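You operate a simulated robot arm through the tools that you are given. There is no shell and no other tool. Be economical: measure what you need, move in short steps, check, and stop when the job is done.

Carry out the task below with a simulated robot arm. There is one attempt and no reset: what you move stays moved.

## Task
Put things in order on the top of the long table. At the end: the beige screen brush stands where the cream card case (marked "QUARTER") stood; the cream card case from the top of the long table stands where the blue screen spray (bottle) stood; the blue screen spray is in the brown wooden caddy; the black web camera stands on top of the cream stack (marked "RENT"); whatever was shut is shut again. Leave all else as you found it, and nothing knocked over.

It is judged by the outcome, as a careful person would: the job done as asked, and still so three seconds after it is handed in. It fails if anything else is knocked over, pushed out of place, dropped, spilled or broken.

## Robot
A 7-joint arm with a two-finger parallel gripper, fixed in place. Base frame: the origin is at the foot of the arm, x ahead of it, y to its left, z up; the work surface is at about z = 0. Units: mm, degrees, N and s.
With the tool pointing down near the work surface it reaches from about 240 to 620 mm from the base axis. Its first joint turns from -66.0 to 66.0 degrees. Payload 2.6 kg.
The TCP is the grasp point between the finger pads, 30 mm short of the fingertips. In the tool frame z runs along the fingers and y along their closing line. The gripper opens to 94 mm. The fingers are 28 mm wide and 10 mm thick; the gripper's body (50 by 96 mm) begins 55 mm behind the TCP.
Orientation is that of the tool frame in the base frame, as a unit quaternion [w, x, y, z]. With the fingers straight down and closing along the base's y, the tool's x points along the base's -x, its y along +y and its z along -z.

## Interface
- The arm moves only by the tool step_arm. Its arguments are lists of equal length, an entry for each row: "linear": the shift along the tool's x, y, z in units of 30 mm (1.0 is 30 mm), a list of three; "turn": the turn, a rotation vector about the tool's x, y, z in units of 4 degrees (1.0 is 4 degrees), a list of three. In form: {"linear": [[tx, ty, tz], ...], "turn": [[ax, ay, az], ...]}. A call has 1 to 12 rows; each row shifts and turns the commanded pose from where the row before left it, along the tool's axes as they then stand. "grip" is the finger opening in mm, from 0 to 94, set as the call begins (left out, the last holds). A call with a number of a shift or a turn outside -1 to 1 is refused whole. Each row takes 0.2 s and may step no farther than 50 mm and 8.6 degrees from the row before; otherwise, or with a gripper value out of range, the whole call is refused. A pose out of reach is approached as far as the arm can. The call stops where the force on the tool passes 40 N (or 10 N more than at its start, if that is more) or the arm is blocked; 0.2 s more then pass. The fingers move at their own pace (about 72 mm/s each) and stop on an object; they squeeze with about 22 N. The grip force told is the motor's: it shows also when the fingers shut on nothing. Time passes only in rows, and 0.2 s behind the last, so rows that do not move let the fingers close. The reply holds the time, the measured pose of the TCP, the force on the tool along the base axes, the opening and the grip force, in the units named above and with some noise.
- Cameras (640 x 400 px; columns grow to the right, rows downward): "scene" is fixed at [39.9, 428.8, 566.4]; the picture's right is [-0.74, -0.67, 0.00], its down [-0.41, 0.45, -0.80] and it looks along [0.54, -0.59, -0.61] (base axes); focal length 214 px, centre (320, 200). "wrist" rides on the gripper at [76, 14, -102] in the tool frame; the picture's right is [-0.18, 0.98, 0.00], its down [-0.75, -0.14, -0.64] and it looks along [-0.63, -0.12, 0.77] (tool axes); focal length 243 px, centre (320, 200). There is no depth. A picture from a camera that has moved, and an enlarged one, comes with that camera's place and axes in the base frame and with its lens. The place of the scene camera against the robot may be out by one fixed shift of up to 12 mm in any direction.
- get_image(camera): a new picture of that camera. It takes no simulated time.
- enlarge(camera, box): a new picture of the part [left, top, right, bottom] of that camera's present view, enlarged. It takes no simulated time.
- close_job(): hands the job in; it is judged then, once.

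Work in short steps. Places have to be worked out from the pictures, the camera data and where the tool is seen: move nearer, look again, correct. Check each grasp and each placing, and mend what went wrong. You have 120 turns and 68 pictures in all, those below and enlarged ones among them. Open the gripper and draw the arm clear of the work before you hand the job in, unless the task says otherwise; then end with one line.

The tools are called after "Call:" by a JSON object that holds its "api" and its "payload". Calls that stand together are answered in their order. step_arm: Moves the arm, as the interface text tells. Its arguments: {"type":"object","properties":{"linear":{"type":"array"},"turn":{"type":"array"},"grip":{"type":"number"}},"required":["linear","turn"]} The other tools are called the same way: get_image (camera) takes a picture; enlarge (camera, box) takes an enlarged picture of a part of a camera's view; close_job () hands the job in.

At the start:

```text
clock: 0.0
tool_pos: [290.1, -58.6, 453.8]
ee_rot: [0.0, 0.0, 1.0, 0.0]
force: [-0.7, 0.1, 0.4]
grip_width: 93.9
finger_force: 0.1
```

scene: 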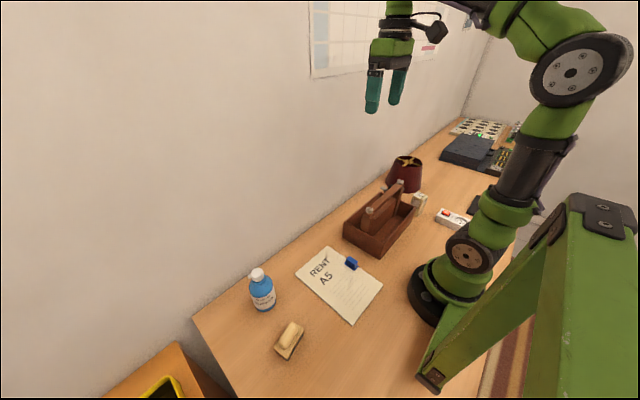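
wrist: 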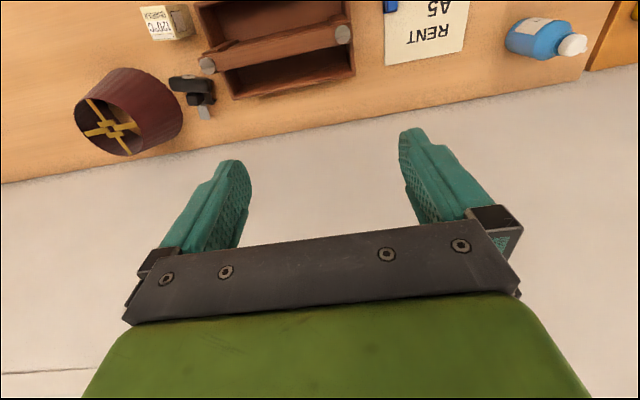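

I'll enlarge the key areas to identify the objects before moving.

Call:
{"api": "enlarge", "payload": {"camera": "scene", "box": [340, 110, 540, 270]}}

Call:
{"api": "enlarge", "payload": {"camera": "scene", "box": [200, 230, 400, 390]}}

Call:
{"api": "enlarge", "payload": {"camera": "wrist", "box": [60, 0, 380, 200]}}

```text
2.50 times, centred on (440, 190) of scene
camera zoom: at [39.9, 428.8, 566.4], right [-0.74, -0.67, 0.0], down [-0.41, 0.45, -0.8], along [0.54, -0.59, -0.61], focal length 536 px, centre (20, 225)
```

zoom: 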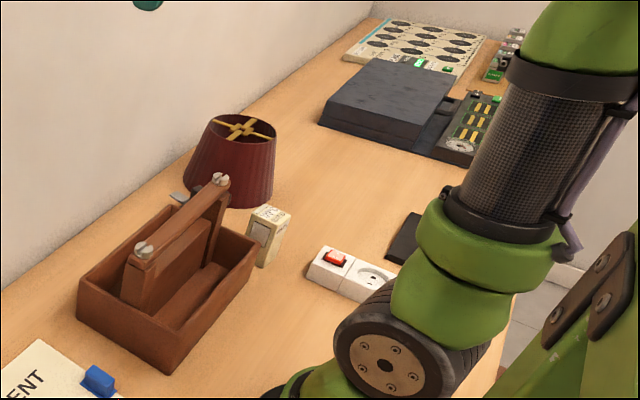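

```text
2.50 times, centred on (300, 310) of scene
camera zoom: at [39.9, 428.8, 566.4], right [-0.74, -0.67, 0.0], down [-0.41, 0.45, -0.8], along [0.54, -0.59, -0.61], focal length 536 px, centre (370, -75)
```

zoom: 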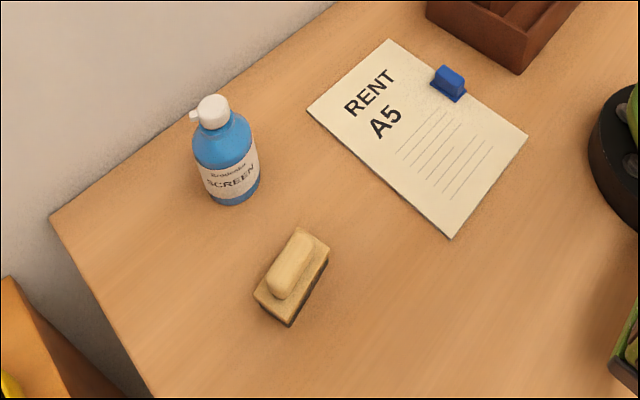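

```text
2.00 times, centred on (220, 100) of wrist
camera zoom: at [213.3, -44.9, 556.5], right [0.18, 0.98, 0.0], down [0.75, -0.14, 0.64], along [0.63, -0.12, -0.77], focal length 485 px, centre (520, 400)
```

zoom: 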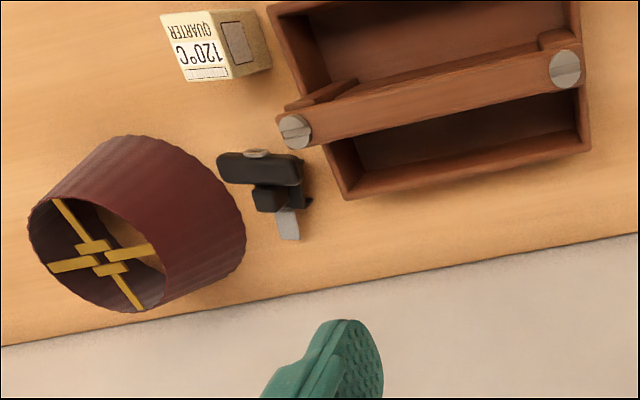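

The scene shows the card case (QUARTER 120°C), the webcam between the lamp and caddy, and a bottle, a brush and the RENT stack on the left. I turn the wrist camera to look along -y, descending a bit, for a better view of the right-hand side.

Call:
{"api": "step_arm", "payload": {"linear": [[0, 0, 0.3], [0, 0, 0.3], [0, 0, 0.3], [0, 0, 0.3], [0, 0, 0.3], [0, 0, 0.3], [0, 0, 0.3], [0, 0, 0.3], [0, 0, 0.3], [0, 0, 0.3], [0, 0, 0.3], [0, 0, 0.3]], "turn": [[0, 0, 1], [0, 0, 1], [0, 0, 1], [0, 0, 1], [0, 0, 1], [0, 0, 1], [0, 0, 1], [0, 0, 1], [0, 0, 1], [0, 0, 1], [0, 0, 1], [0, 0, 1]]}}

Call:
{"api": "step_arm", "payload": {"linear": [[0, 0, 0], [0, 0, 0], [0, 0, 0], [0, 0, 0], [0, 0, 0], [0, 0, 0], [0, 0, 0], [0, 0, 0], [0, 0, 0], [0, 0, 0], [0, 0, 0]], "turn": [[0, 0, 1], [0, 0, 1], [0, 0, 1], [0, 0, 1], [0, 0, 1], [0, 0, 1], [0, 0, 1], [0, 0, 1], [0, 0, 1], [0, 0, 1], [0, 0, 0.5]]}}

Call:
{"api": "step_arm", "payload": {"linear": [[1, 0, 0], [1, 0, 0], [1, 0, 0]], "turn": [[0, 0, 0], [0, 0, 0], [0, 0, 0]]}}

Call:
{"api": "get_image", "payload": {"camera": "wrist"}}

```text
clock: 2.6
tool_pos: [289.4, -58.2, 345.4]
ee_rot: [0.0, 0.407, 0.913, 0.0]
force: [0.9, 0.1, -0.8]
grip_width: 94.0
finger_force: 0.0
```

```text
clock: 5.0
tool_pos: [290.1, -58.3, 345.0]
ee_rot: [0.0, 0.708, 0.706, -0.001]
force: [-0.6, -0.7, 1.2]
grip_width: 93.9
finger_force: 0.0
```

```text
clock: 5.8
tool_pos: [289.6, 32.4, 345.7]
ee_rot: [0.0, 0.707, 0.707, 0.0]
force: [0.3, 0.2, 0.2]
grip_width: 94.0
finger_force: 0.1
```

```text
62 pictures are left
camera wrist: at [303.9, 107.3, 448.9], right [0.98, -0.18, 0.0], down [-0.14, -0.75, 0.64], along [-0.12, -0.63, -0.77], focal length 243 px, centre (320, 200)
```

wrist: 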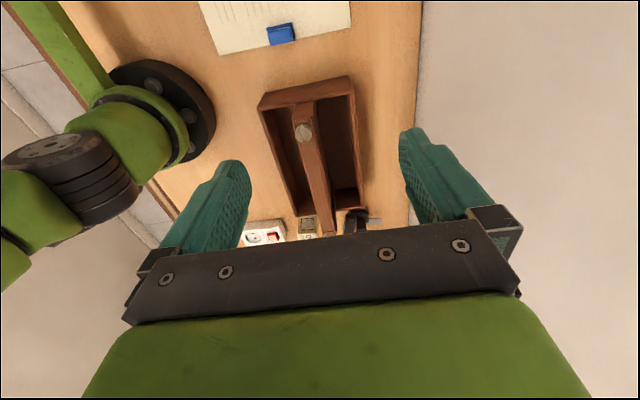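

Only the upper half of the view is free of the gripper, so I move toward -y to bring the caddy, case and webcam into it.

Call:
{"api": "step_arm", "payload": {"linear": [[-1, 0, 0], [-1, 0, 0], [-1, 0, 0], [-1, 0, 0], [-1, 0, 0], [-1, 0, 0]], "turn": [[0, 0, 0], [0, 0, 0], [0, 0, 0], [0, 0, 0], [0, 0, 0], [0, 0, 0]]}}

Call:
{"api": "get_image", "payload": {"camera": "wrist"}}

```text
clock: 7.2
tool_pos: [288.0, -149.4, 345.4]
ee_rot: [-0.001, 0.707, 0.707, 0.0]
force: [-0.4, -0.4, 0.3]
grip_width: 93.6
finger_force: 0.2
```

```text
61 pictures are left
camera wrist: at [302.9, -74.1, 448.4], right [0.98, -0.18, 0.0], down [-0.14, -0.75, 0.64], along [-0.12, -0.63, -0.77], focal length 243 px, centre (320, 200)
```

wrist: 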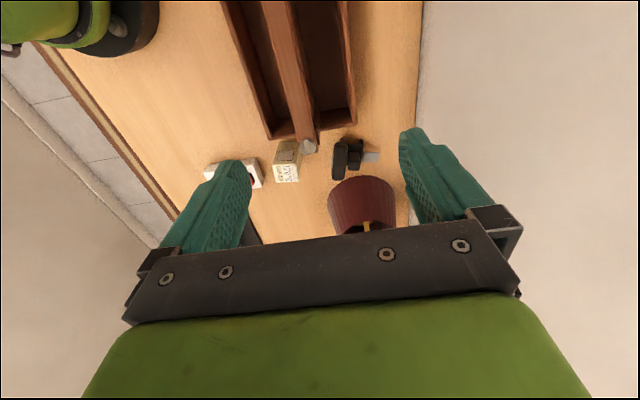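

Call:
{"api": "enlarge", "payload": {"camera": "wrist", "box": [200, 0, 440, 240]}}

```text
1.67 times, centred on (320, 120) of wrist
camera zoom: at [302.9, -74.1, 448.4], right [0.98, -0.18, 0.0], down [-0.14, -0.75, 0.64], along [-0.12, -0.63, -0.77], focal length 404 px, centre (320, 333)
```

zoom: 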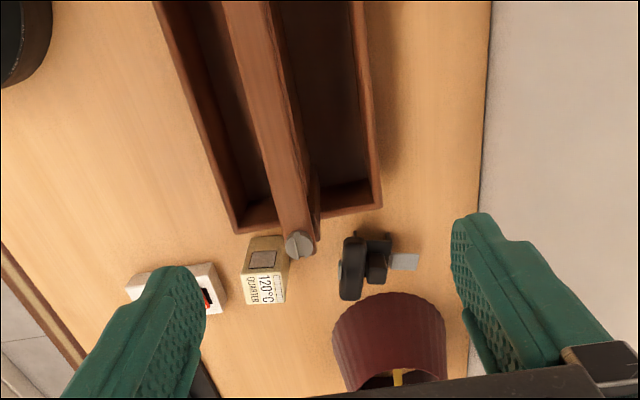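

I estimate the caddy spans x≈180–330, y≈-245…-6 with a central handle, and the case is near (203,-298). I'll view the caddy from above to check compartment widths.

Call:
{"api": "step_arm", "payload": {"linear": [[1, -0.6, 0], [1, -0.6, 0], [0.5, -0.3, 0]], "turn": [[0, 0, 0], [0, 0, 0], [0, 0, 0]]}}

Call:
{"api": "enlarge", "payload": {"camera": "wrist", "box": [200, 0, 440, 240]}}

```text
clock: 8.0
tool_pos: [244.5, -74.0, 345.1]
ee_rot: [-0.001, 0.707, 0.707, 0.0]
force: [0.8, -0.1, 0.4]
grip_width: 94.2
finger_force: 0.1
```

```text
1.67 times, centred on (320, 120) of wrist
camera zoom: at [258.2, 1.6, 448.9], right [0.98, -0.18, 0.0], down [-0.14, -0.75, 0.64], along [-0.12, -0.63, -0.77], focal length 404 px, centre (320, 333)
```

zoom: 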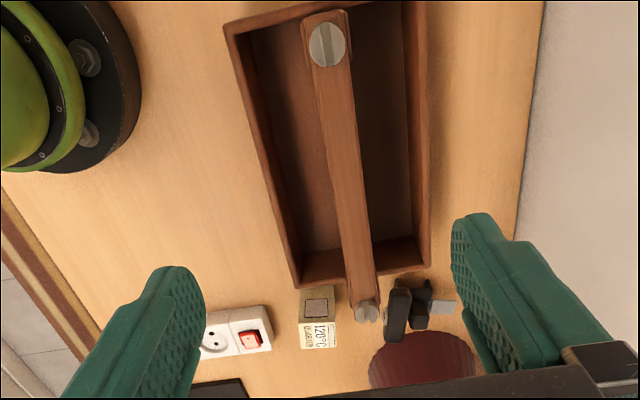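

Handle is ~150 high and centred; each side gap about 54–60 mm. Now I go look at the bottle, brush and stack side.

Call:
{"api": "step_arm", "payload": {"linear": [[1, 0.12, 0], [1, 0.12, 0], [1, 0.12, 0], [1, 0.12, 0], [1, 0.12, 0], [1, 0.12, 0], [1, 0.12, 0], [1, 0.12, 0], [1, 0.12, 0], [1, 0.12, 0], [1, 0.12, 0], [1, 0.12, 0]], "turn": [[0, 0, 0], [0, 0, 0], [0, 0, 0], [0, 0, 0], [0, 0, 0], [0, 0, 0], [0, 0, 0], [0, 0, 0], [0, 0, 0], [0, 0, 0], [0, 0, 0], [0, 0, 0]]}}

Call:
{"api": "enlarge", "payload": {"camera": "wrist", "box": [160, 0, 480, 200]}}

```text
clock: 10.6
tool_pos: [287.3, 287.0, 345.8]
ee_rot: [0.0, 0.707, 0.707, 0.0]
force: [0.5, -0.2, -0.3]
grip_width: 93.9
finger_force: 0.2
```

```text
2.00 times, centred on (320, 100) of wrist
camera zoom: at [302.2, 362.5, 448.3], right [0.98, -0.18, 0.0], down [-0.14, -0.75, 0.64], along [-0.12, -0.63, -0.77], focal length 485 px, centre (320, 400)
```

zoom: 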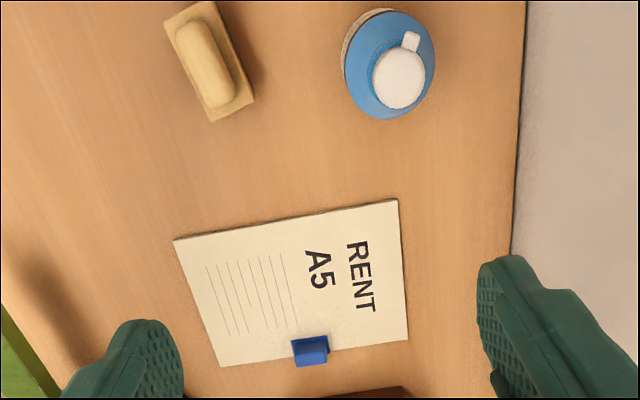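

Bottle is near (339,320), ~140 tall, ~62 dia. I check whether the caddy has a divider under the handle.

Call:
{"api": "enlarge", "payload": {"camera": "scene", "box": [335, 160, 431, 264]}}

Call:
{"api": "enlarge", "payload": {"camera": "scene", "box": [236, 256, 308, 322]}}

```text
3.85 times, centred on (383, 212) of scene
camera zoom: at [39.9, 428.7, 566.4], right [-0.74, -0.67, 0.0], down [-0.41, 0.45, -0.8], along [0.54, -0.59, -0.61], focal length 825 px, centre (78, 154)
```

zoom: 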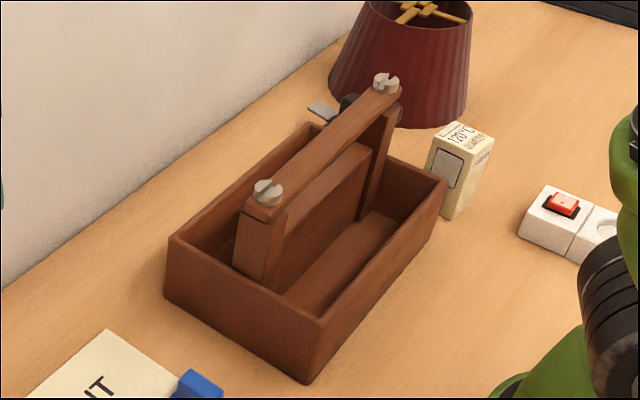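

```text
6.06 times, centred on (272, 289) of scene
camera zoom: at [39.9, 428.7, 566.4], right [-0.74, -0.67, 0.0], down [-0.41, 0.45, -0.8], along [0.54, -0.59, -0.61], focal length 1300 px, centre (611, -339)
```

zoom: 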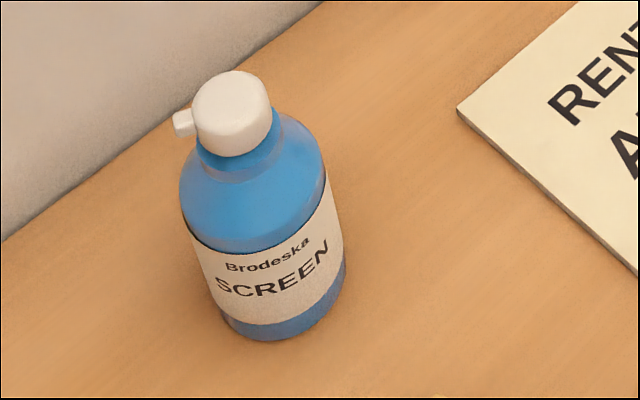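

There's a divider under the handle, so I need the compartment's clear width. I go back above its wall side to measure it.

Call:
{"api": "step_arm", "payload": {"linear": [[-1, 0.1, 0], [-1, 0.1, 0], [-1, 0.1, 0], [-1, 0.1, 0], [-1, 0.1, 0], [-1, 0.1, 0], [-1, 0.1, 0], [-1, 0.1, 0], [-1, 0.1, 0], [-1, 0.1, 0], [-1, 0.1, 0], [-0.5, 0.1, 0]], "turn": [[0, 0, 0], [0, 0, 0], [0, 0, 0], [0, 0, 0], [0, 0, 0], [0, 0, 0], [0, 0, 0], [0, 0, 0], [0, 0, 0], [0, 0, 0], [0, 0, 0], [0, 0, 0]]}}

Call:
{"api": "enlarge", "payload": {"camera": "wrist", "box": [200, 0, 424, 140]}}

```text
clock: 13.2
tool_pos: [324.0, -58.7, 344.8]
ee_rot: [0.0, 0.707, 0.707, 0.0]
force: [0.0, 0.3, 0.5]
grip_width: 93.6
finger_force: 0.1
```

```text
2.86 times, centred on (312, 70) of wrist
camera zoom: at [337.8, 16.8, 447.8], right [0.98, -0.18, 0.0], down [-0.14, -0.75, 0.64], along [-0.12, -0.63, -0.77], focal length 693 px, centre (343, 571)
```

zoom: 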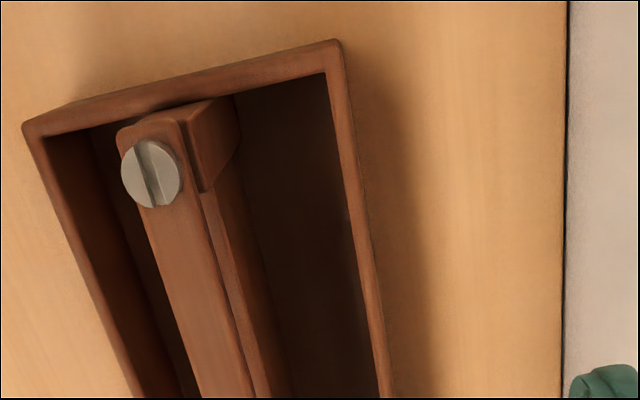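

The compartment is about x 261–324, clear of the ~57 mm bottle by ~3 mm each side. Now I go above the bottle, keeping the fingers closing along x to centre on it first.

Call:
{"api": "step_arm", "payload": {"linear": [[1, 0.04, 0], [1, 0.04, 0], [1, 0.04, 0], [1, 0.04, 0], [1, 0.04, 0], [1, 0.04, 0], [1, 0.04, 0], [1, 0.04, 0], [1, 0.04, 0], [1, 0.04, 0], [1, 0.04, 0], [1, 0.04, 0]], "turn": [[0, 0, 0], [0, 0, 0], [0, 0, 0], [0, 0, 0], [0, 0, 0], [0, 0, 0], [0, 0, 0], [0, 0, 0], [0, 0, 0], [0, 0, 0], [0, 0, 0], [0, 0, 0]]}}

Call:
{"api": "step_arm", "payload": {"linear": [[0.64, 0, 0.9], [0, 0, 1], [0, 0, 1], [0, 0, 1], [0, 0, 0.9]], "turn": [[0, 0, 0], [0, 0, 0], [0, 0, 0], [0, 0, 0], [0, 0, 0]]}}

Call:
{"api": "get_image", "payload": {"camera": "wrist"}}

```text
clock: 15.8
tool_pos: [338.9, 303.4, 346.3]
ee_rot: [0.001, 0.708, 0.707, 0.0]
force: [-1.3, 0.0, -0.3]
grip_width: 93.8
finger_force: 0.0
```

```text
clock: 17.0
tool_pos: [339.8, 321.8, 200.0]
ee_rot: [0.0, 0.707, 0.707, 0.0]
force: [0.8, -1.0, -0.1]
grip_width: 94.2
finger_force: 0.0
```

```text
54 pictures are left
camera wrist: at [352.6, 396.7, 304.0], right [0.98, -0.18, 0.0], down [-0.14, -0.75, 0.64], along [-0.12, -0.63, -0.77], focal length 243 px, centre (320, 200)
```

wrist: 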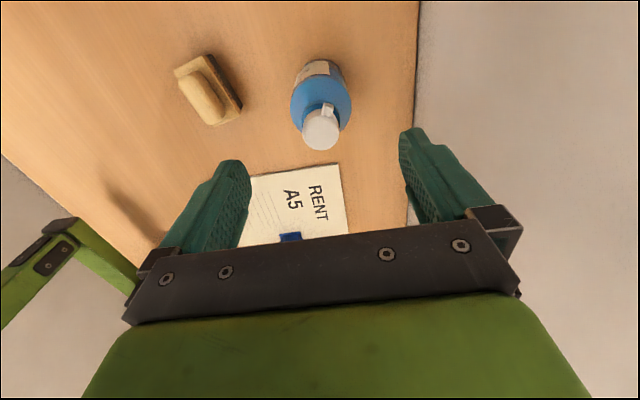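

The bottle lies at about (340,325), between the fingers. I descend to z≈105 and close along x.

Call:
{"api": "step_arm", "payload": {"linear": [[0.1, 0.02, 1], [0, 0, 1], [0, 0, 1], [0, 0, 0.17]], "turn": [[0, 0, 0], [0, 0, 0], [0, 0, 0], [0, 0, 0]]}}

Call:
{"api": "step_arm", "payload": {"linear": [[0, 0, 0], [0, 0, 0], [0, 0, 0]], "turn": [[0, 0, 0], [0, 0, 0], [0, 0, 0]], "grip": 54}}

Call:
{"api": "get_image", "payload": {"camera": "wrist"}}

```text
clock: 18.0
tool_pos: [339.5, 324.2, 106.1]
ee_rot: [0.0, 0.707, 0.707, 0.0]
force: [0.0, 0.5, 0.2]
grip_width: 93.9
finger_force: 0.0
```

```text
clock: 18.8
tool_pos: [339.2, 324.2, 106.5]
ee_rot: [-0.001, 0.707, 0.707, 0.0]
force: [-0.2, -0.5, 0.0]
grip_width: 54.7
finger_force: 0.9
```

```text
53 pictures are left
camera wrist: at [353.4, 399.2, 209.0], right [0.98, -0.18, 0.0], down [-0.14, -0.75, 0.64], along [-0.12, -0.63, -0.77], focal length 243 px, centre (320, 200)
```

wrist: 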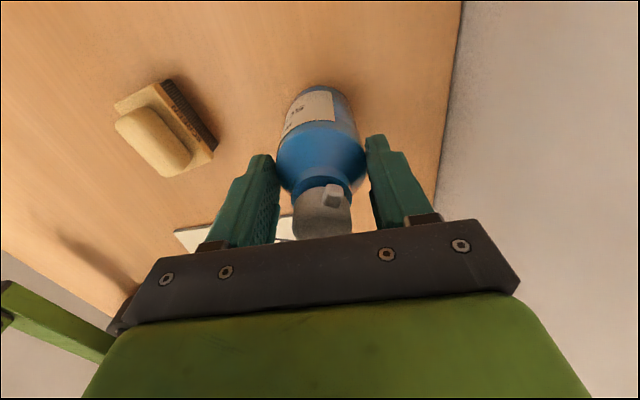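

The fingertips are at the shoulder, nearly touching. I close fully to measure the diameter and centre.

Call:
{"api": "step_arm", "payload": {"linear": [[0, 0, 0], [0, 0, 0], [0, 0, 0]], "turn": [[0, 0, 0], [0, 0, 0], [0, 0, 0]], "grip": 46}}

Call:
{"api": "get_image", "payload": {"camera": "wrist"}}

```text
clock: 19.6
tool_pos: [339.1, 322.7, 105.9]
ee_rot: [0.0, 0.707, 0.707, -0.001]
force: [0.2, 0.2, 0.5]
grip_width: 54.4
finger_force: 22.3
```

```text
52 pictures are left
camera wrist: at [353.4, 399.2, 209.1], right [0.98, -0.18, 0.0], down [-0.14, -0.75, 0.64], along [-0.12, -0.63, -0.77], focal length 243 px, centre (320, 200)
```

wrist: 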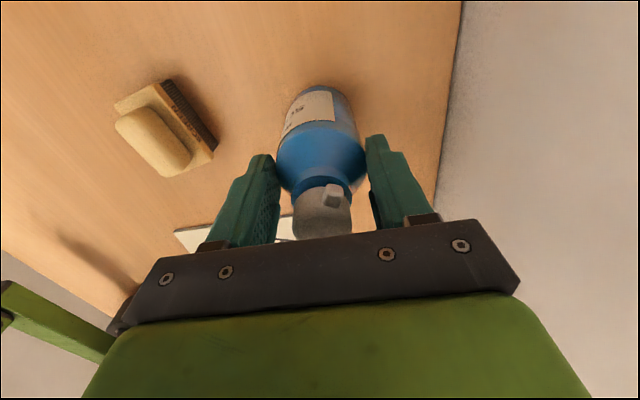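

Grasped: diameter 54.4 mm, centre x≈339.2. I open, turn the tool back 90° so the fingers close along y, then lower slightly.

Call:
{"api": "step_arm", "payload": {"linear": [[0, 0, 0], [0, 0, 0], [0, 0, 0]], "turn": [[0, 0, 0], [0, 0, 0], [0, 0, 0]], "grip": 94}}

Call:
{"api": "step_arm", "payload": {"linear": [[0, 0, 0], [0, 0, 0], [0, 0, 0], [0, 0, 0], [0, 0, 0], [0, 0, 0], [0, 0, 0], [0, 0, 0], [0, 0, 0], [0, 0, 0], [0, 0, 0], [0, 0, 0]], "turn": [[0, 0, -1], [0, 0, -1], [0, 0, -1], [0, 0, -1], [0, 0, -1], [0, 0, -1], [0, 0, -1], [0, 0, -1], [0, 0, -1], [0, 0, -1], [0, 0, -1], [0, 0, -1]]}}

Call:
{"api": "step_arm", "payload": {"linear": [[0, 0, 0], [0, 0, 0], [0, 0, 0], [0, 0, 0], [0, 0, 0], [0, 0, 0], [0, 0, 0], [0, 0, 0], [0, 0, 0], [0, 0, 0], [0, 0, 0.25]], "turn": [[0, 0, -1], [0, 0, -1], [0, 0, -1], [0, 0, -1], [0, 0, -1], [0, 0, -1], [0, 0, -1], [0, 0, -1], [0, 0, -1], [0, 0, -1], [0, 0, -0.5]]}}

Call:
{"api": "step_arm", "payload": {"linear": [[0, 0, 0], [0, 0, 0], [0, 0, 0], [0, 0, 0]], "turn": [[0, 0, 0], [0, 0, 0], [0, 0, 0], [0, 0, 0]], "grip": 40}}

Call:
{"api": "get_image", "payload": {"camera": "wrist"}}

```text
clock: 20.4
tool_pos: [339.6, 323.2, 105.6]
ee_rot: [0.0, 0.707, 0.707, 0.0]
force: [-0.4, 0.5, 0.0]
grip_width: 94.0
finger_force: 0.1
```

```text
clock: 23.0
tool_pos: [338.8, 323.7, 106.6]
ee_rot: [0.0, 0.357, 0.934, 0.0]
force: [0.1, 0.0, -0.2]
grip_width: 93.7
finger_force: 0.0
```

```text
clock: 25.4
tool_pos: [338.9, 323.3, 99.4]
ee_rot: [0.0, -0.001, 1.0, 0.0]
force: [-0.3, 0.2, -0.4]
grip_width: 94.1
finger_force: 0.1
```

```text
clock: 26.4
tool_pos: [340.0, 324.4, 98.9]
ee_rot: [0.0, 0.0, 1.0, 0.0]
force: [0.0, -0.2, -0.3]
grip_width: 54.5
finger_force: 21.5
```

```text
51 pictures are left
camera wrist: at [262.6, 337.2, 201.6], right [0.18, 0.98, 0.0], down [0.75, -0.14, 0.64], along [0.63, -0.12, -0.77], focal length 243 px, centre (320, 200)
```

wrist: 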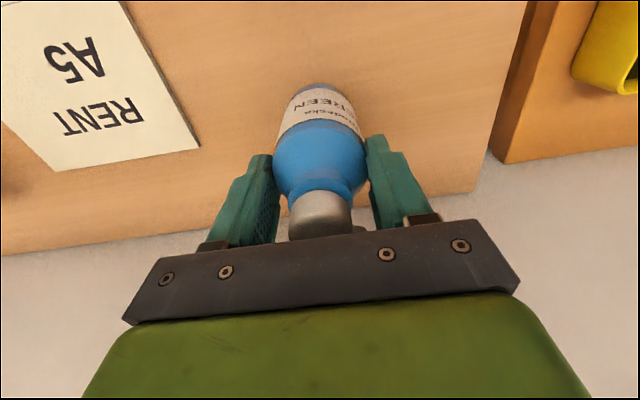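

Bottle is held (54.5 mm) after standing at about (339.3,324). The handle overhang makes the slot tight for a vertical drop, so I'll insert it with a 5° tilt; first lift and carry it above the wall-side compartment.

Call:
{"api": "step_arm", "payload": {"linear": [[0, 0, -1], [0, 0, -1], [0, 0, -1], [0, 0, -1], [0, 0, -1], [0, 0, -0.55], [0, -1, 0], [0, -1, 0], [0, -1, 0], [0, -1, 0], [0, -1, 0], [0, -1, 0]], "turn": [[0, 0, 0], [0, 0, 0], [0, 0, 0], [0, 0, 0], [0, 0, 0], [0, 0, 0], [0, 0, 0], [0, 0, 0], [0, 0, 0], [0, 0, 0], [0, 0, 0], [0, 0, 0]]}}

Call:
{"api": "step_arm", "payload": {"linear": [[0.1055, -1, 0], [0.1055, -1, 0], [0.1055, -1, 0], [0.1055, -1, 0], [0.1055, -1, 0], [0.1055, -1, 0], [0.1055, -1, 0], [0.1055, -1, 0], [0.1055, -1, 0], [0, 0, 0]], "turn": [[0, 0, 0], [0, 0, 0], [0, 0, 0], [0, 0, 0], [0, 0, 0], [0, 0, 0], [0, 0, 0], [0, 0, 0], [0, 0.625, 0], [0, 0.625, 0]]}}

Call:
{"api": "get_image", "payload": {"camera": "wrist"}}

Call:
{"api": "enlarge", "payload": {"camera": "scene", "box": [320, 120, 448, 264]}}

```text
clock: 29.0
tool_pos: [337.7, 143.8, 266.1]
ee_rot: [0.0, 0.001, 1.0, 0.0]
force: [-0.5, -0.5, -1.9]
grip_width: 54.6
finger_force: 22.0
```

```text
clock: 31.2
tool_pos: [310.9, -126.0, 265.2]
ee_rot: [-0.043, 0.0, 0.999, -0.001]
force: [0.4, -0.4, -2.2]
grip_width: 54.3
finger_force: 22.1
```

```text
50 pictures are left
camera wrist: at [243.3, -113.0, 374.9], right [0.18, 0.98, -0.02], down [0.81, -0.14, 0.57], along [0.56, -0.12, -0.82], focal length 243 px, centre (320, 200)
```

wrist: 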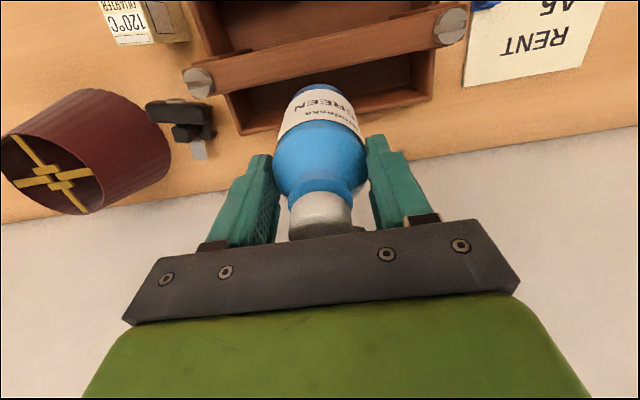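

```text
2.78 times, centred on (384, 192) of scene
camera zoom: at [39.9, 428.7, 566.4], right [-0.74, -0.67, 0.0], down [-0.41, 0.45, -0.8], along [0.54, -0.59, -0.61], focal length 596 px, centre (142, 222)
```

zoom: 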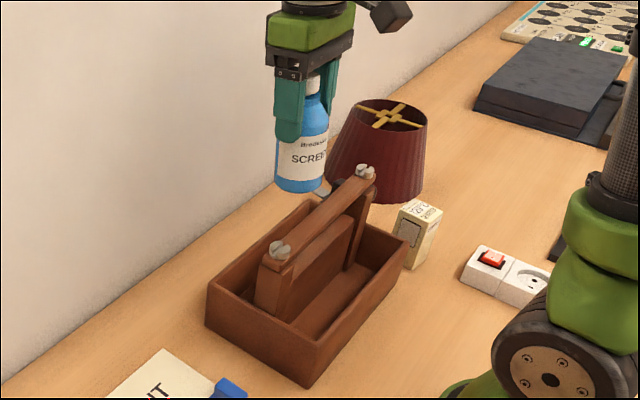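

Alignment looks right. I lower along the tool axis until the bottle bottom is just above the rim, then check.

Call:
{"api": "step_arm", "payload": {"linear": [[0, 0, 0.8], [0, 0, 0.8], [0, 0, 0.8], [0, 0, 0.6]], "turn": [[0, 0, 0], [0, 0, 0], [0, 0, 0], [0, 0, 0]]}}

Call:
{"api": "get_image", "payload": {"camera": "wrist"}}

Call:
{"api": "enlarge", "payload": {"camera": "scene", "box": [336, 140, 432, 260]}}

```text
clock: 32.2
tool_pos: [302.8, -125.2, 176.3]
ee_rot: [-0.043, 0.0, 0.999, 0.0]
force: [1.1, -0.3, -1.7]
grip_width: 54.4
finger_force: 21.9
```

```text
48 pictures are left
camera wrist: at [235.3, -112.3, 285.3], right [0.18, 0.98, -0.02], down [0.81, -0.14, 0.57], along [0.56, -0.12, -0.82], focal length 243 px, centre (320, 200)
```

wrist: 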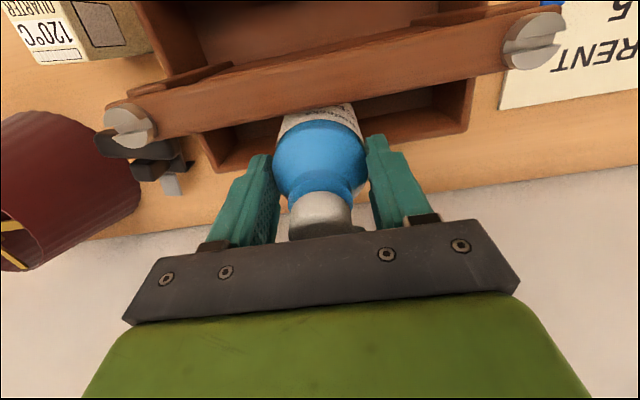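

```text
3.33 times, centred on (384, 200) of scene
camera zoom: at [39.9, 428.8, 566.4], right [-0.74, -0.67, 0.0], down [-0.41, 0.45, -0.8], along [0.54, -0.59, -0.61], focal length 715 px, centre (107, 200)
```

zoom: 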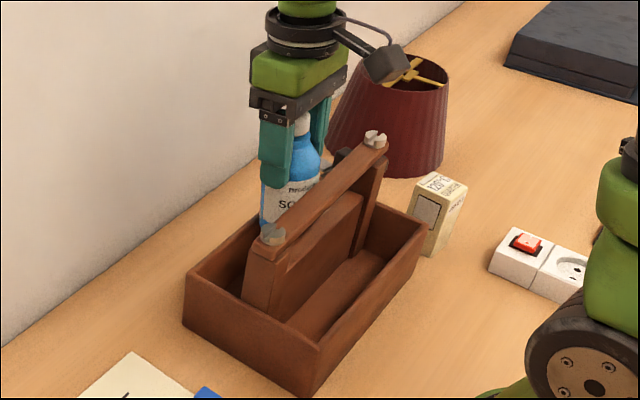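

No contact so far and bottom is about z 78. I continue slowly along the axis.

Call:
{"api": "step_arm", "payload": {"linear": [[0, 0, 0.3], [0, 0, 0.3], [0, 0, 0.3], [0, 0, 0.3], [0, 0, 0.3], [0, 0, 0.3]], "turn": [[0, 0, 0], [0, 0, 0], [0, 0, 0], [0, 0, 0], [0, 0, 0], [0, 0, 0]]}}

Call:
{"api": "get_image", "payload": {"camera": "wrist"}}

Call:
{"api": "enlarge", "payload": {"camera": "scene", "box": [336, 140, 432, 260]}}

```text
clock: 33.6
tool_pos: [297.9, -125.9, 123.2]
ee_rot: [-0.043, 0.001, 0.999, -0.001]
force: [-0.3, -0.9, 9.2]
grip_width: 54.4
finger_force: 22.4
```

```text
46 pictures are left
camera wrist: at [230.0, -113.0, 231.2], right [0.18, 0.98, -0.02], down [0.81, -0.14, 0.57], along [0.56, -0.12, -0.82], focal length 243 px, centre (320, 200)
```

wrist: 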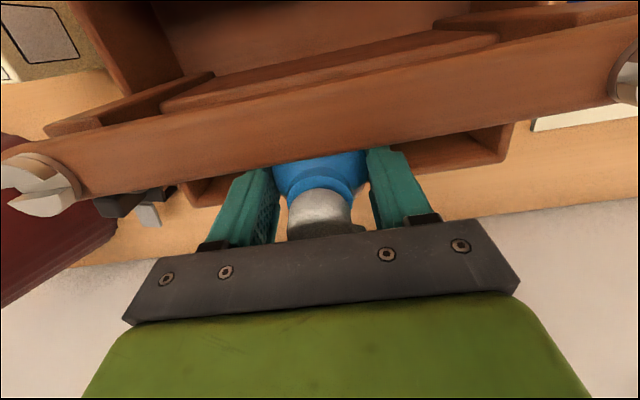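

```text
3.33 times, centred on (384, 200) of scene
camera zoom: at [39.9, 428.8, 566.4], right [-0.74, -0.67, 0.0], down [-0.41, 0.45, -0.8], along [0.54, -0.59, -0.61], focal length 715 px, centre (107, 200)
```

zoom: 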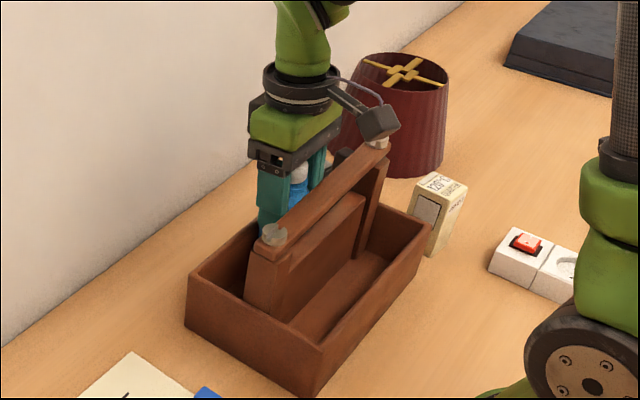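

A ~11 N upward contact appeared with the bottom at about z 24. I compare the caddy position using the same enlargement as before.

Call:
{"api": "enlarge", "payload": {"camera": "scene", "box": [335, 160, 431, 264]}}

```text
3.85 times, centred on (383, 212) of scene
camera zoom: at [39.9, 428.8, 566.4], right [-0.74, -0.67, 0.0], down [-0.41, 0.45, -0.8], along [0.54, -0.59, -0.61], focal length 825 px, centre (78, 154)
```

zoom: 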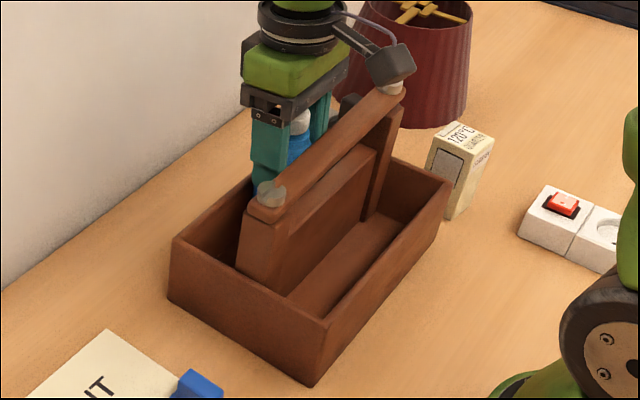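

The caddy has been nudged about 3 mm toward the robot. I lift slightly and straighten the bottle about its bottom, moving the bottom a little toward the wall.

Call:
{"api": "step_arm", "payload": {"linear": [[0, 0, -0.15], [0.057, 0, 0], [0.057, 0, 0], [0.057, 0, 0], [0, 0, 0]], "turn": [[0, 0, 0], [0, -0.417, 0], [0, -0.417, 0], [0, -0.416, 0], [0, 0, 0]]}}

Call:
{"api": "enlarge", "payload": {"camera": "scene", "box": [335, 160, 431, 264]}}

```text
clock: 34.8
tool_pos: [293.0, -125.6, 126.2]
ee_rot: [0.001, 0.0, 1.0, 0.0]
force: [-1.5, 0.6, -0.1]
grip_width: 54.6
finger_force: 22.1
```

```text
3.85 times, centred on (383, 212) of scene
camera zoom: at [39.9, 428.8, 566.4], right [-0.74, -0.67, 0.0], down [-0.41, 0.45, -0.8], along [0.54, -0.59, -0.61], focal length 825 px, centre (78, 154)
```

zoom: 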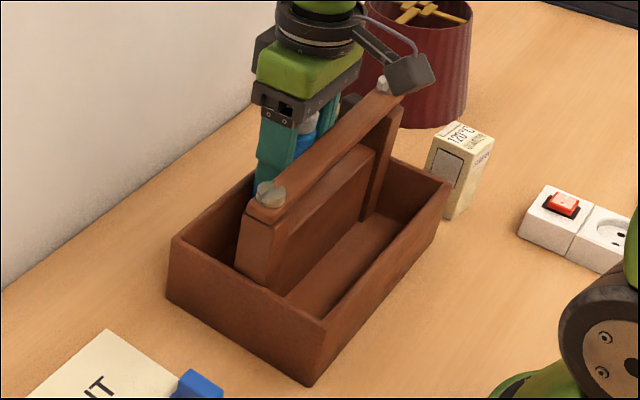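

Forces are free now. I lower gently until the floor is felt.

Call:
{"api": "step_arm", "payload": {"linear": [[0, 0, 0.12], [0, 0, 0.12], [0, 0, 0.12]], "turn": [[0, 0, 0], [0, 0, 0], [0, 0, 0]]}}

```text
clock: 35.6
tool_pos: [294.7, -125.4, 116.5]
ee_rot: [0.0, 0.0, 1.0, 0.0]
force: [2.1, -0.1, 0.1]
grip_width: 54.6
finger_force: 22.1
```

Call:
{"api": "step_arm", "payload": {"linear": [[0, 0, 0.1], [0, 0, 0.1], [0, 0, 0.1]], "turn": [[0, 0, 0], [0, 0, 0], [0, 0, 0]]}}

```text
clock: 36.4
tool_pos: [292.2, -125.9, 106.4]
ee_rot: [0.0, 0.001, 1.0, 0.0]
force: [-1.2, -0.3, -1.0]
grip_width: 54.4
finger_force: 21.4
```

Call:
{"api": "step_arm", "payload": {"linear": [[0, 0, 0.06], [0, 0, 0.06]], "turn": [[0, 0, 0], [0, 0, 0]]}}

Call:
{"api": "enlarge", "payload": {"camera": "scene", "box": [335, 160, 431, 264]}}

```text
clock: 37.0
tool_pos: [293.2, -127.3, 105.3]
ee_rot: [0.002, 0.0, 1.0, -0.002]
force: [0.5, 0.6, 20.3]
grip_width: 54.7
finger_force: 22.4
```

```text
3.85 times, centred on (383, 212) of scene
camera zoom: at [39.9, 428.8, 566.4], right [-0.74, -0.67, 0.0], down [-0.41, 0.45, -0.8], along [0.54, -0.59, -0.61], focal length 825 px, centre (78, 154)
```

zoom: 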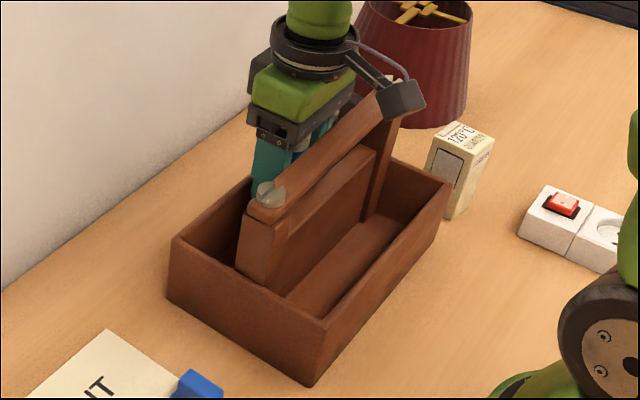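

The bottle stands on the caddy floor. I relieve the load, release and rise straight up.

Call:
{"api": "step_arm", "payload": {"linear": [[0, 0, -0.1], [0, 0, 0]], "turn": [[0, 0, 0], [0, 0, 0]]}}

Call:
{"api": "step_arm", "payload": {"linear": [[0, 0, 0], [0, 0, 0], [0, 0, 0]], "turn": [[0, 0, 0], [0, 0, 0], [0, 0, 0]], "grip": 90}}

Call:
{"api": "step_arm", "payload": {"linear": [[0, 0, -0.3], [0, 0, -0.6], [0, 0, -1], [0, 0, -1], [0, 0, -1], [0, 0, -1], [0, 0, -1]], "turn": [[0, 0, 0], [0, 0, 0], [0, 0, 0], [0, 0, 0], [0, 0, 0], [0, 0, 0], [0, 0, 0]]}}

Call:
{"api": "get_image", "payload": {"camera": "wrist"}}

```text
clock: 37.6
tool_pos: [292.0, -125.8, 106.8]
ee_rot: [-0.001, 0.0, 1.0, 0.0]
force: [-0.3, -0.2, -1.2]
grip_width: 54.5
finger_force: 22.5
```

```text
clock: 38.4
tool_pos: [292.3, -125.4, 106.7]
ee_rot: [0.0, 0.0, 1.0, 0.0]
force: [0.2, -0.4, -0.2]
grip_width: 90.1
finger_force: 0.1
```

```text
clock: 40.0
tool_pos: [292.2, -126.0, 285.8]
ee_rot: [0.0, 0.0, 1.0, 0.0]
force: [0.3, -0.8, 0.7]
grip_width: 89.9
finger_force: 0.0
```

```text
41 pictures are left
camera wrist: at [216.3, -112.9, 387.4], right [0.18, 0.98, 0.0], down [0.75, -0.14, 0.64], along [0.63, -0.12, -0.77], focal length 243 px, centre (320, 200)
```

wrist: 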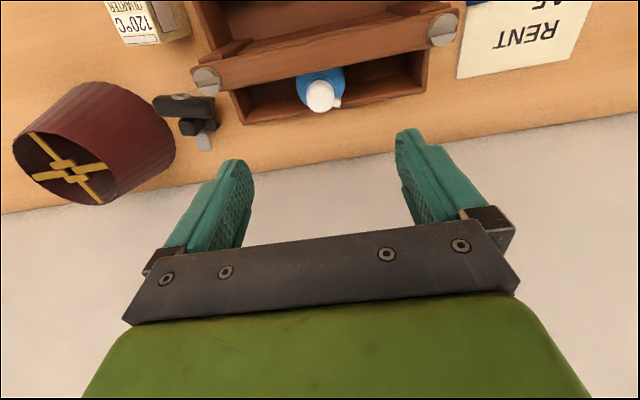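

The bottle stands upright in the caddy. Next the card case: I move above it (around (203,-298)).

Call:
{"api": "step_arm", "payload": {"linear": [[0.494, -0.956, 0], [0.494, -0.956, 0], [0.494, -0.956, 0], [0.494, -0.956, 0], [0.494, -0.956, 0], [0.494, -0.956, 0], [0, 0, 1], [0, 0, 1], [0, 0, 0.8]], "turn": [[0, 0, 0], [0, 0, 0], [0, 0, 0], [0, 0, 0], [0, 0, 0], [0, 0, 0], [0, 0, 0], [0, 0, 0], [0, 0, 0]]}}

Call:
{"api": "get_image", "payload": {"camera": "wrist"}}

```text
clock: 42.0
tool_pos: [204.9, -297.2, 199.0]
ee_rot: [0.0, 0.0, 1.0, 0.001]
force: [0.5, -0.9, 0.1]
grip_width: 89.9
finger_force: 0.1
```

```text
40 pictures are left
camera wrist: at [128.0, -284.7, 302.1], right [0.18, 0.98, 0.0], down [0.75, -0.14, 0.64], along [0.63, -0.12, -0.77], focal length 243 px, centre (320, 200)
```

wrist: 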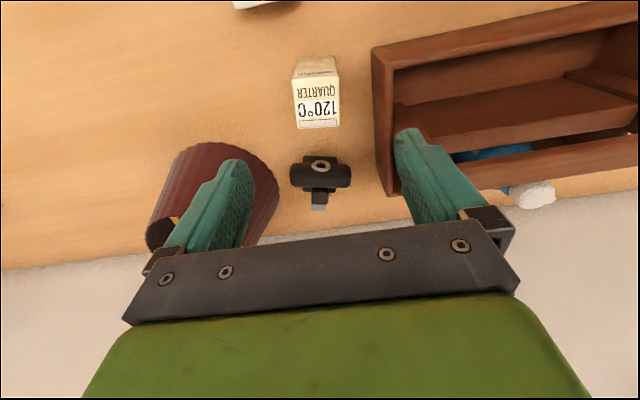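

Case top centre ≈ (198.5,-301), about 40×38 mm, 85 tall, yawed about -6.5°. I align the tool, narrow the opening to 62 mm to clear the caddy, and descend.

Call:
{"api": "step_arm", "payload": {"linear": [[0.21, -0.13, 0.5], [0, 0, 0.5], [0, 0, 0.5], [0, 0, 0.5]], "turn": [[0, 0, 0.8], [0, 0, 0.8], [0, 0, 0], [0, 0, 0]], "grip": 62}}

Call:
{"api": "get_image", "payload": {"camera": "wrist"}}

```text
clock: 43.0
tool_pos: [196.7, -302.4, 138.5]
ee_rot: [0.0, 0.057, 0.998, 0.001]
force: [0.0, -0.5, 0.6]
grip_width: 61.8
finger_force: 0.1
```

```text
39 pictures are left
camera wrist: at [123.3, -280.3, 241.9], right [0.29, 0.96, 0.0], down [0.73, -0.22, 0.64], along [0.61, -0.19, -0.77], focal length 243 px, centre (320, 200)
```

wrist: 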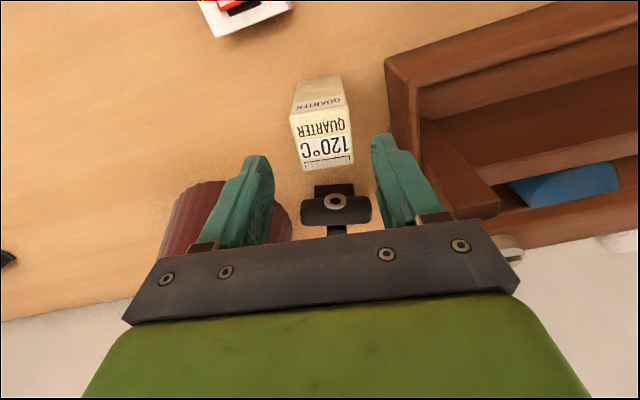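

Aligned well; small yaw correction and descend to z≈50, then grip.

Call:
{"api": "step_arm", "payload": {"linear": [[0, 0.05, 0.8], [0, 0, 0.8], [0, 0, 0.8], [0, 0, 0.55]], "turn": [[0, 0, 0.35], [0, 0, 0], [0, 0, 0], [0, 0, 0]]}}

Call:
{"api": "step_arm", "payload": {"linear": [[0, 0, 0], [0, 0, 0], [0, 0, 0]], "turn": [[0, 0, 0], [0, 0, 0], [0, 0, 0]], "grip": 30}}

Call:
{"api": "get_image", "payload": {"camera": "wrist"}}

```text
clock: 44.0
tool_pos: [197.6, -300.6, 51.2]
ee_rot: [0.0, 0.069, 0.998, 0.0]
force: [-0.1, 0.7, -0.5]
grip_width: 62.0
finger_force: 0.1
```

```text
clock: 44.8
tool_pos: [197.3, -300.7, 51.7]
ee_rot: [0.0, 0.068, 0.998, 0.0]
force: [0.3, -0.2, 0.2]
grip_width: 44.1
finger_force: 22.5
```

```text
38 pictures are left
camera wrist: at [123.5, -277.0, 154.1], right [0.32, 0.95, 0.0], down [0.73, -0.24, 0.64], along [0.61, -0.2, -0.77], focal length 243 px, centre (320, 200)
```

wrist: 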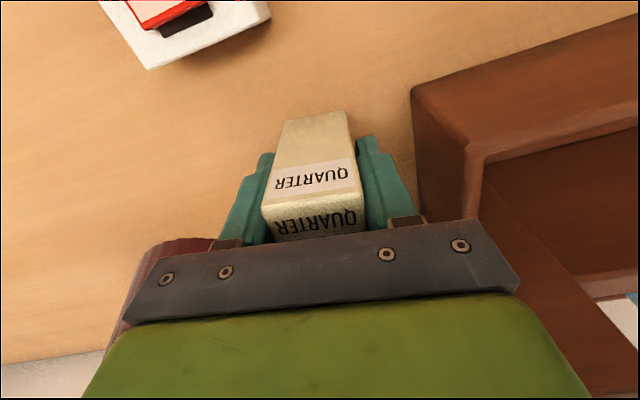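

Case gripped (44 mm). Lift to z≈230 and carry to the bottle's old place (339.3,324).

Call:
{"api": "step_arm", "payload": {"linear": [[0, 0, -1], [0, 0, -1], [0, 0, -1], [0, 0, -1], [0, 0, -1], [0, 0, -1], [-0.0834, 0.967, 0], [-0.0834, 0.967, 0], [-0.0834, 0.967, 0], [-0.0834, 0.967, 0], [-0.0834, 0.967, 0], [-0.0834, 0.967, 0]], "turn": [[0, 0, 0], [0, 0, 0], [0, 0, 0], [0, 0, 0], [0, 0, 0], [0, 0, 0], [0, 0, 0], [0, 0, 0], [0, 0, 0], [0, 0, 0], [0, 0, 0], [0, 0, 0]]}}

Call:
{"api": "step_arm", "payload": {"linear": [[-0.0834, 0.967, 0], [-0.0834, 0.967, 0], [-0.0834, 0.967, 0], [-0.0834, 0.967, 0], [-0.0834, 0.967, 0], [-0.0834, 0.967, 0], [-0.0834, 0.967, 0], [-0.0834, 0.967, 0], [-0.0834, 0.967, 0], [-0.0834, 0.967, 0], [-0.0834, 0.967, 0], [-0.0834, 0.967, 0]], "turn": [[0, 0, 0], [0, 0, 0], [0, 0, 0], [0, 0, 0], [0, 0, 0], [0, 0, 0], [0, 0, 0], [0, 0, 0], [0, 0, 0], [0, 0, 0], [0, 0, 0], [0, 0, 0]]}}

Call:
{"api": "step_arm", "payload": {"linear": [[-0.0834, 0.967, 0], [-0.0834, 0.967, 0], [-0.0834, 0.967, 0], [-0.0834, 0.967, 0], [0, 0, 1], [0, 0, 1], [0, 0, 1]], "turn": [[0, 0, 0], [0, 0, 0], [0, 0, 0], [0, 0, 0], [0, 0, 0], [0, 0, 0], [0, 0, 0]]}}

Call:
{"api": "get_image", "payload": {"camera": "wrist"}}

```text
clock: 47.4
tool_pos: [237.1, -130.4, 231.0]
ee_rot: [0.0, 0.067, 0.998, 0.0]
force: [-0.6, 0.3, -0.9]
grip_width: 44.2
finger_force: 21.5
```

```text
clock: 50.0
tool_pos: [313.2, 209.4, 231.6]
ee_rot: [0.0, 0.069, 0.998, 0.0]
force: [0.2, -0.4, -1.6]
grip_width: 44.0
finger_force: 21.9
```

```text
clock: 51.6
tool_pos: [339.3, 323.9, 140.4]
ee_rot: [0.0, 0.069, 0.998, 0.0]
force: [-0.2, 0.1, -0.9]
grip_width: 43.8
finger_force: 21.7
```

```text
37 pictures are left
camera wrist: at [265.1, 347.3, 243.4], right [0.32, 0.95, 0.0], down [0.73, -0.24, 0.64], along [0.61, -0.2, -0.77], focal length 243 px, centre (320, 200)
```

wrist: 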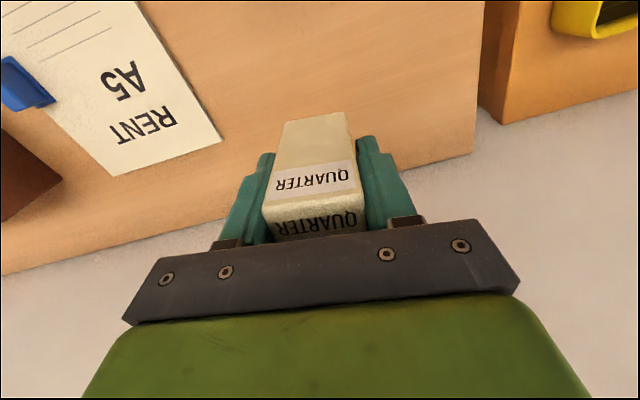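

On target. I lower to just above the table, then touch down.

Call:
{"api": "step_arm", "payload": {"linear": [[0, 0, 0.9], [0, 0, 0.9], [0, 0, 0.7], [0, 0, 0.35]], "turn": [[0, 0, 0], [0, 0, 0], [0, 0, 0], [0, 0, 0]]}}

Call:
{"api": "step_arm", "payload": {"linear": [[0, 0, 0.06], [0, 0, 0]], "turn": [[0, 0, 0], [0, 0, 0]]}}

```text
clock: 52.6
tool_pos: [339.3, 321.9, 55.6]
ee_rot: [0.0, 0.069, 0.998, 0.0]
force: [-0.1, 0.1, -1.3]
grip_width: 44.1
finger_force: 22.1
```

```text
clock: 53.2
tool_pos: [339.4, 325.0, 54.3]
ee_rot: [0.0, 0.069, 0.998, -0.001]
force: [0.3, 0.2, -1.1]
grip_width: 44.2
finger_force: 21.8
```

Call:
{"api": "step_arm", "payload": {"linear": [[0, 0, 0.04], [0, 0, 0.04]], "turn": [[0, 0, 0], [0, 0, 0]]}}

```text
clock: 53.8
tool_pos: [338.0, 324.6, 51.0]
ee_rot: [0.0, 0.068, 0.998, 0.0]
force: [-0.3, 0.3, -0.6]
grip_width: 43.9
finger_force: 21.9
```

Call:
{"api": "step_arm", "payload": {"linear": [[0, 0, 0.03], [0, 0, 0]], "turn": [[0, 0, 0], [0, 0, 0]]}}

```text
clock: 54.4
tool_pos: [338.3, 324.6, 49.9]
ee_rot: [0.0, 0.068, 0.998, 0.0]
force: [-1.7, -1.9, 6.0]
grip_width: 43.9
finger_force: 21.7
```

Contact with the table. I release and rise.

Call:
{"api": "step_arm", "payload": {"linear": [[0, 0, 0], [0, 0, 0]], "turn": [[0, 0, 0], [0, 0, 0]], "grip": 80}}

Call:
{"api": "step_arm", "payload": {"linear": [[0, 0, -0.3], [0, 0, -0.8], [0, 0, -1], [0, 0, -1], [0, 0, -1], [0, 0, -1]], "turn": [[0, 0, 0], [0, 0, 0], [0, 0, 0], [0, 0, 0], [0, 0, 0], [0, 0, 0]]}}

Call:
{"api": "get_image", "payload": {"camera": "wrist"}}

Call:
{"api": "get_image", "payload": {"camera": "scene"}}

```text
clock: 55.0
tool_pos: [338.6, 323.9, 50.2]
ee_rot: [0.0, 0.068, 0.998, 0.001]
force: [0.3, 0.4, 0.7]
grip_width: 80.0
finger_force: 0.1
```

```text
clock: 56.4
tool_pos: [339.9, 324.8, 203.3]
ee_rot: [0.001, 0.067, 0.998, 0.001]
force: [-0.1, 0.3, 0.0]
grip_width: 80.2
finger_force: 0.1
```

```text
36 pictures are left
camera wrist: at [265.7, 347.7, 306.7], right [0.32, 0.95, 0.0], down [0.73, -0.24, 0.64], along [0.61, -0.2, -0.77], focal length 243 px, centre (320, 200)
```

wrist: 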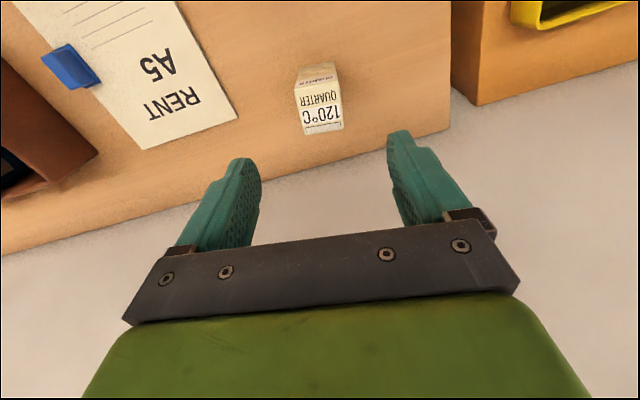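

```text
35 pictures are left
```

scene: 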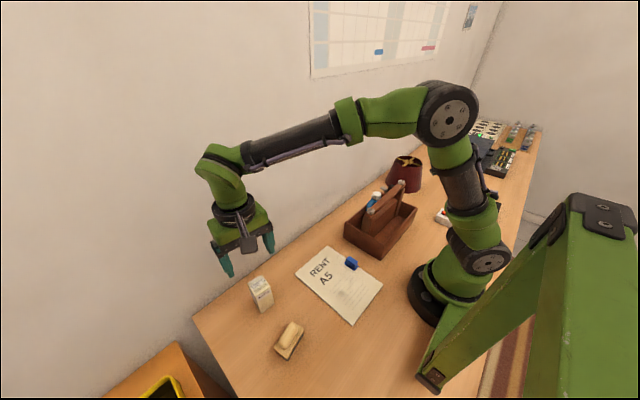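

The case stands at the bottle's old place. Now I go above the brush (≈(217,340), long axis ≈ y, yaw ≈ +12°) and turn the tool to ψ≈-78°.

Call:
{"api": "step_arm", "payload": {"linear": [[0.826, -0.015, 0], [0.826, -0.015, 0], [0.826, -0.015, 0], [0.826, -0.015, 0], [0.826, -0.015, 0], [0, 0, 0], [0, 0, 0], [0, 0, 0], [0, 0, 0], [0, 0, 0], [0, 0, 0], [0, 0, 0]], "turn": [[0, 0, 0], [0, 0, 0], [0, 0, 0], [0, 0, 0], [0, 0, 0], [0, 0, 1], [0, 0, 1], [0, 0, 1], [0, 0, 1], [0, 0, 1], [0, 0, 1], [0, 0, 1]]}}

Call:
{"api": "step_arm", "payload": {"linear": [[0, 0, 0], [0, 0, 0], [0, 0, 0], [0, 0, 0], [0, 0, 0], [0, 0, 0], [0, 0, 0], [0, 0, 0], [0, 0, 0], [0, 0, 0], [0, 0, 0]], "turn": [[0, 0, 1], [0, 0, 1], [0, 0, 1], [0, 0, 1], [0, 0, 1], [0, 0, 1], [0, 0, 1], [0, 0, 1], [0, 0, 1], [0, 0, 1], [0, 0, 0.5]]}}

Call:
{"api": "get_image", "payload": {"camera": "wrist"}}

```text
clock: 59.0
tool_pos: [215.7, 337.5, 204.0]
ee_rot: [-0.001, 0.309, 0.951, 0.0]
force: [0.1, 0.2, 0.3]
grip_width: 80.2
finger_force: 0.1
```

```text
clock: 61.4
tool_pos: [216.0, 338.6, 203.7]
ee_rot: [0.0, 0.628, 0.778, 0.0]
force: [-0.2, 0.4, -0.1]
grip_width: 80.0
finger_force: 0.1
```

```text
34 pictures are left
camera wrist: at [213.4, 415.2, 306.1], right [1.0, 0.03, 0.0], down [0.02, -0.77, 0.64], along [0.02, -0.64, -0.77], focal length 243 px, centre (320, 200)
```

wrist: 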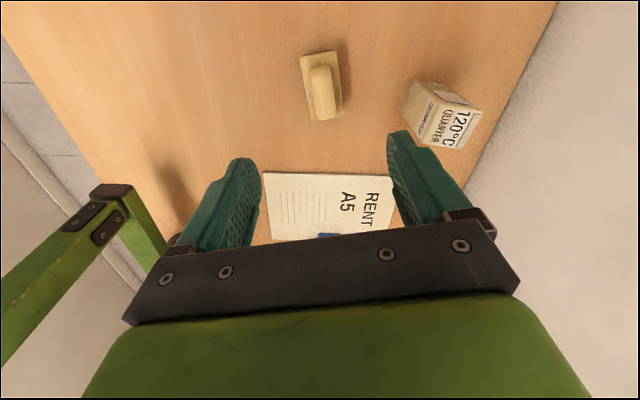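

Brush centre ≈ (219,338), yaw ≈ 10.5°. I fine-align and descend to z≈40, then look.

Call:
{"api": "step_arm", "payload": {"linear": [[-0.02, 0.1, 0.9], [0, 0, 0.9], [0, 0, 0.9], [0, 0, 0.9], [0, 0, 0.9], [0, 0, 0.6]], "turn": [[0, 0, 0.4], [0, 0, 0], [0, 0, 0], [0, 0, 0], [0, 0, 0], [0, 0, 0]]}}

Call:
{"api": "get_image", "payload": {"camera": "wrist"}}

```text
clock: 62.8
tool_pos: [219.3, 339.4, 50.4]
ee_rot: [-0.001, 0.639, 0.769, 0.0]
force: [0.2, 0.3, -0.1]
grip_width: 80.1
finger_force: 0.0
```

```text
33 pictures are left
camera wrist: at [218.6, 415.6, 153.6], right [1.0, 0.0, 0.0], down [0.0, -0.77, 0.64], along [0.0, -0.64, -0.77], focal length 243 px, centre (320, 200)
```

wrist: 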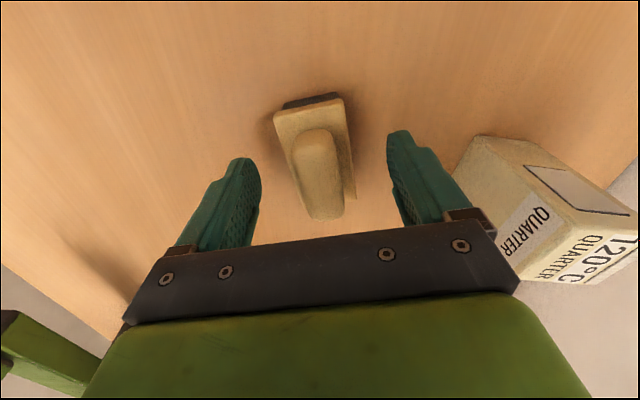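

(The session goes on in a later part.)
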